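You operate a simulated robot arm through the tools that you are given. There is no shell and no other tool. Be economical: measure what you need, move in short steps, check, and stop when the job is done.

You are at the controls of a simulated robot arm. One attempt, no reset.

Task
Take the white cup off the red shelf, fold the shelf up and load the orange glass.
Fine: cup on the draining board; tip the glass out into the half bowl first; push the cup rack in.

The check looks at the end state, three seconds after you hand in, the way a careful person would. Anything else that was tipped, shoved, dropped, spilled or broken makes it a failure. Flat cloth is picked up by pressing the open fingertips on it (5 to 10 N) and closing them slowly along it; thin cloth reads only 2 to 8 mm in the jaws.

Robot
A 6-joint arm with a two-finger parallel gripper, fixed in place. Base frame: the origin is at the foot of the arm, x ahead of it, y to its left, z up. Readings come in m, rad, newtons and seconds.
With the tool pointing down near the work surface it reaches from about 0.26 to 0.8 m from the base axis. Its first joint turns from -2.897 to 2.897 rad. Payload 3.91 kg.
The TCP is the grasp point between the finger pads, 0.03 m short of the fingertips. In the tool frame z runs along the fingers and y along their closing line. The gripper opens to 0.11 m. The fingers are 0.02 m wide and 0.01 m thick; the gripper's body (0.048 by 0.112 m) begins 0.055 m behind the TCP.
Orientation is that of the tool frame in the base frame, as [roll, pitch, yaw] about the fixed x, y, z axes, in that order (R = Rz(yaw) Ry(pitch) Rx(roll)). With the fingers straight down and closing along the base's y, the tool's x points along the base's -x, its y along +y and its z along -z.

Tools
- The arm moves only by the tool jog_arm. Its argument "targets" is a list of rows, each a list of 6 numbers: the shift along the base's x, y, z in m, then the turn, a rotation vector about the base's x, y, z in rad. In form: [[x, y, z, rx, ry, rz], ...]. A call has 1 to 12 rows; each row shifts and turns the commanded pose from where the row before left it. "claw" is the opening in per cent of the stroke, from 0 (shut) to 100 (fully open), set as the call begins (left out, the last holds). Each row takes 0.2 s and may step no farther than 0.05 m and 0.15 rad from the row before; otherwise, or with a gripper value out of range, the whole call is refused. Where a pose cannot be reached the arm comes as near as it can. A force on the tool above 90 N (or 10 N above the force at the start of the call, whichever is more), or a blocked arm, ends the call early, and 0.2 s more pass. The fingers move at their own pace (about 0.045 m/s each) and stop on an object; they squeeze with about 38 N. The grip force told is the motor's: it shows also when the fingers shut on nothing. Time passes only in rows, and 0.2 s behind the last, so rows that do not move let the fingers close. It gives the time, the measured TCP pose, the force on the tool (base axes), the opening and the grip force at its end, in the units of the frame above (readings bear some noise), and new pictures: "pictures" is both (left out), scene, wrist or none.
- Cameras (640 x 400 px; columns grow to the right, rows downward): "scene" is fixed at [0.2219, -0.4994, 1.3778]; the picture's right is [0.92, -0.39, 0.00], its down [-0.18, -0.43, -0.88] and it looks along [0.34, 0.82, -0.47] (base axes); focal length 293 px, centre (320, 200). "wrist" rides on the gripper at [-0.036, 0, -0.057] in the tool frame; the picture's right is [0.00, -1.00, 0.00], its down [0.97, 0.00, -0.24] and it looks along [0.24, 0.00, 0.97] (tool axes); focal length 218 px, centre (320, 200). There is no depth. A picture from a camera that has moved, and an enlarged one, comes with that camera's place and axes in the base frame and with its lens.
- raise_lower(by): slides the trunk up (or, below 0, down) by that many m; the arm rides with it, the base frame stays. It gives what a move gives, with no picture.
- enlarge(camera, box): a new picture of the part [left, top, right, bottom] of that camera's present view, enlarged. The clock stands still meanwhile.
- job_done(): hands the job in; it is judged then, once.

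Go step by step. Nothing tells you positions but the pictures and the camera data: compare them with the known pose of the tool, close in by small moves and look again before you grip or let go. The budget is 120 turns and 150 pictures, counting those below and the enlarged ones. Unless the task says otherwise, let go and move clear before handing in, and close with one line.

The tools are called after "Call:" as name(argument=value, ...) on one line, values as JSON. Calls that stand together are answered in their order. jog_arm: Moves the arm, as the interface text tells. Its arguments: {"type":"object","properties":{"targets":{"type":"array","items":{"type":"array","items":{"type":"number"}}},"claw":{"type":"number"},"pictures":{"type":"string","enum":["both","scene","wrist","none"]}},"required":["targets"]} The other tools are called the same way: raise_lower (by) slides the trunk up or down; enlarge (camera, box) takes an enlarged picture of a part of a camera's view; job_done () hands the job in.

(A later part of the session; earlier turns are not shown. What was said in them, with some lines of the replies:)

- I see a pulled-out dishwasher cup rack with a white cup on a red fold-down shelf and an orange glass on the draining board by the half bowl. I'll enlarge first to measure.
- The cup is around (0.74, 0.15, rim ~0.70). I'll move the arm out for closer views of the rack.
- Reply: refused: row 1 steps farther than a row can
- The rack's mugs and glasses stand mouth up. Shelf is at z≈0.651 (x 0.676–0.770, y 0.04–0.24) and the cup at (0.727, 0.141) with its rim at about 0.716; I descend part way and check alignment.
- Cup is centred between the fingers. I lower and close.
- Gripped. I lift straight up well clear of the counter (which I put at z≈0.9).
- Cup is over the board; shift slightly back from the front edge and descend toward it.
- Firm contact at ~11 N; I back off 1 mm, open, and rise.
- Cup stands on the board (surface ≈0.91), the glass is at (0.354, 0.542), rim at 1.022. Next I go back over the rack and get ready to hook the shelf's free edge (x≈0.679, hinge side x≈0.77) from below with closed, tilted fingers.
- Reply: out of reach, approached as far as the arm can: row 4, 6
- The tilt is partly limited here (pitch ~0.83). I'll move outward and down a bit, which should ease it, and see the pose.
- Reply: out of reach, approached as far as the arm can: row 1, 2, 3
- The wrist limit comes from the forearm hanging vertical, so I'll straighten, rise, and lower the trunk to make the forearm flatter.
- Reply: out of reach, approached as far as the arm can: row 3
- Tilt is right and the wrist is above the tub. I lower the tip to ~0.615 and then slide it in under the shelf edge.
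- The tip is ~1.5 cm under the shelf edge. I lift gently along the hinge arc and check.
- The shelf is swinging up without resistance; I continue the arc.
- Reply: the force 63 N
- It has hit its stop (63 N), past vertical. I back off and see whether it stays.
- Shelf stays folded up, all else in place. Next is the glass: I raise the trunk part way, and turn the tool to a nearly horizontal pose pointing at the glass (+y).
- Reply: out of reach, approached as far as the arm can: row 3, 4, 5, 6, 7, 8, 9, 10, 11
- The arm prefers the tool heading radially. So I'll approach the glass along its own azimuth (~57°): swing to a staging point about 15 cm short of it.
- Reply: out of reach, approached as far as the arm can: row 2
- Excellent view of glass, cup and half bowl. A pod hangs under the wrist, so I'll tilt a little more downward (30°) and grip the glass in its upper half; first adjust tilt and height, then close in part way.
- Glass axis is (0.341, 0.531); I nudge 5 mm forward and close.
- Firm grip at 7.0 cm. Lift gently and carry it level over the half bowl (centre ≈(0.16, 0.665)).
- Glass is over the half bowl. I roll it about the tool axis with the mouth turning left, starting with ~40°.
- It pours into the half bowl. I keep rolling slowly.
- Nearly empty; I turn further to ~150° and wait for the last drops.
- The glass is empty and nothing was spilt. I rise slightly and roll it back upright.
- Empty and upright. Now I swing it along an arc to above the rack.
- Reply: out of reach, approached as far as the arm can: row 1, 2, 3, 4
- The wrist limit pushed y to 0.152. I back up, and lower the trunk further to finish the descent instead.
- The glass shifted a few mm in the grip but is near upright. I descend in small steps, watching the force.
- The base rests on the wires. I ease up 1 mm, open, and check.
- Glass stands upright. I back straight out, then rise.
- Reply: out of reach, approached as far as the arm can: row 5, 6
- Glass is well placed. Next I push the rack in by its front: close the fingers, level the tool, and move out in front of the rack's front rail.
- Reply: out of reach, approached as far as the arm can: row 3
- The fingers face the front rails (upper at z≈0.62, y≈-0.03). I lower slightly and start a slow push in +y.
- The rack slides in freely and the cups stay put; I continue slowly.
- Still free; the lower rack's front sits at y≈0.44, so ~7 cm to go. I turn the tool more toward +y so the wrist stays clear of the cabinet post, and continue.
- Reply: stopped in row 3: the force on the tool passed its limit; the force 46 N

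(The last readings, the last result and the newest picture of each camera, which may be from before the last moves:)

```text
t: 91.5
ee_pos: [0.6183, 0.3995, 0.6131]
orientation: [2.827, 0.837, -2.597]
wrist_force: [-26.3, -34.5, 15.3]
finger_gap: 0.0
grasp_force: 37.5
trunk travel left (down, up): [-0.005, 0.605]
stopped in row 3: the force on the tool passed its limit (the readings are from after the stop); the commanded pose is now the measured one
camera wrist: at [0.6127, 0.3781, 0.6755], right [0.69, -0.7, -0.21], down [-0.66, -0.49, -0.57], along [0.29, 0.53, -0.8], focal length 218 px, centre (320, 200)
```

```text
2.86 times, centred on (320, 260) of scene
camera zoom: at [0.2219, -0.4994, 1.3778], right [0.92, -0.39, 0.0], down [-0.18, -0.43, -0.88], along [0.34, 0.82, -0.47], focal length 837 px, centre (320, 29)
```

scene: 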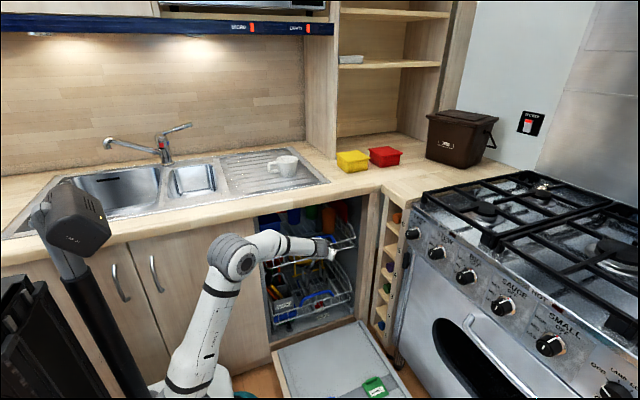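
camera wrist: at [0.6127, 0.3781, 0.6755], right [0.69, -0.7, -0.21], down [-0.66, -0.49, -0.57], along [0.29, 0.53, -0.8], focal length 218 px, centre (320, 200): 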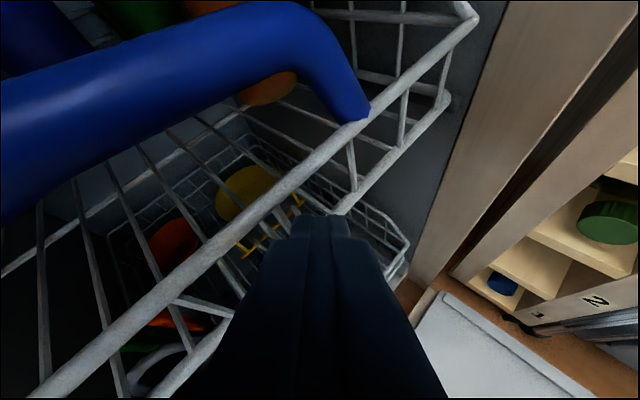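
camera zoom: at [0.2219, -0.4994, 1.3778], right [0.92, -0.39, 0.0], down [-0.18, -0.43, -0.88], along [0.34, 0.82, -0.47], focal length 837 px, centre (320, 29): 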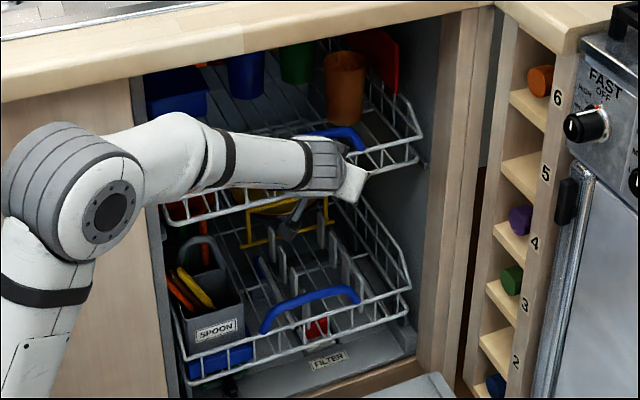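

The rack has reached its end stop (front aligned with the lower rack). I back straight out.

Call:
jog_arm(targets=[[0, -0.01, 0, 0, 0, 0], [0, -0.02, 0, 0, 0, 0], [0, -0.03, 0, 0, 0, 0], [0, -0.03, 0, 0, 0, 0], [0, -0.03, 0, 0, 0, -0.13], [0, -0.03, 0, 0, 0, -0.13], [0, -0.035, 0, 0, 0, -0.13], [0, -0.035, 0, 0, 0, 0], [0, -0.035, 0, 0, 0, 0], [0, -0.035, 0, 0, 0, 0], [0, -0.035, 0, 0, 0, 0]])

Call:
enlarge(camera="scene", box=[230, 180, 420, 330])

```text
t: 93.9
ee_pos: [0.6196, 0.0773, 0.6105]
orientation: [2.832, 0.831, -2.987]
wrist_force: [0.0, -0.5, 0.7]
finger_gap: 0.0
grasp_force: 37.8
trunk travel left (down, up): [-0.005, 0.605]
```

scene: 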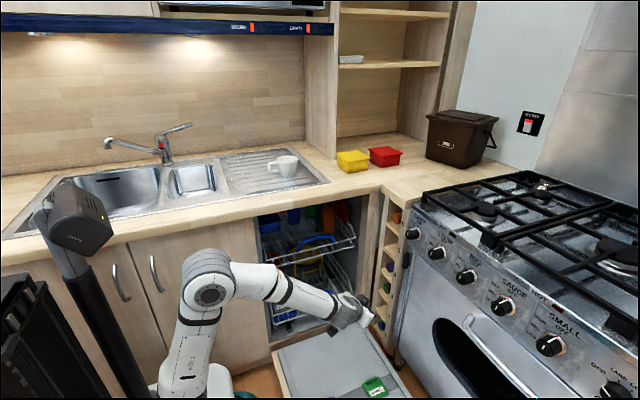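

```text
refused: no pictures are left
```

Pictures are used up; the last view shows the rack fully in with everything standing and the cup on the board. I move the arm a bit further clear.

Call:
jog_arm(targets=[[0, -0.04, 0, 0, 0, 0], [-0.01, -0.04, 0.02, 0, 0, 0], [-0.02, 0, 0.03, 0, 0, 0], [-0.02, 0, 0.03, 0, 0, 0]], pictures="none")

```text
t: 94.9
ee_pos: [0.5693, -0.0023, 0.6899]
orientation: [2.831, 0.831, -2.985]
wrist_force: [0.2, -0.3, -0.3]
finger_gap: 0.0
grasp_force: 38.2
trunk travel left (down, up): [-0.005, 0.605]
no pictures are left
```

The arm is clear and still, so I'm handing in.

Call:
job_done()

```text
The job is handed in.
```

The job is handed in: the white cup is on the draining board, the red shelf is folded up, and the orange glass was emptied into the half bowl and stands upright in the cup rack, which is pushed in to its stop. I ran out of pictures just before moving the arm clear, so the final state was last seen in the scene view right after I backed out from the rack.
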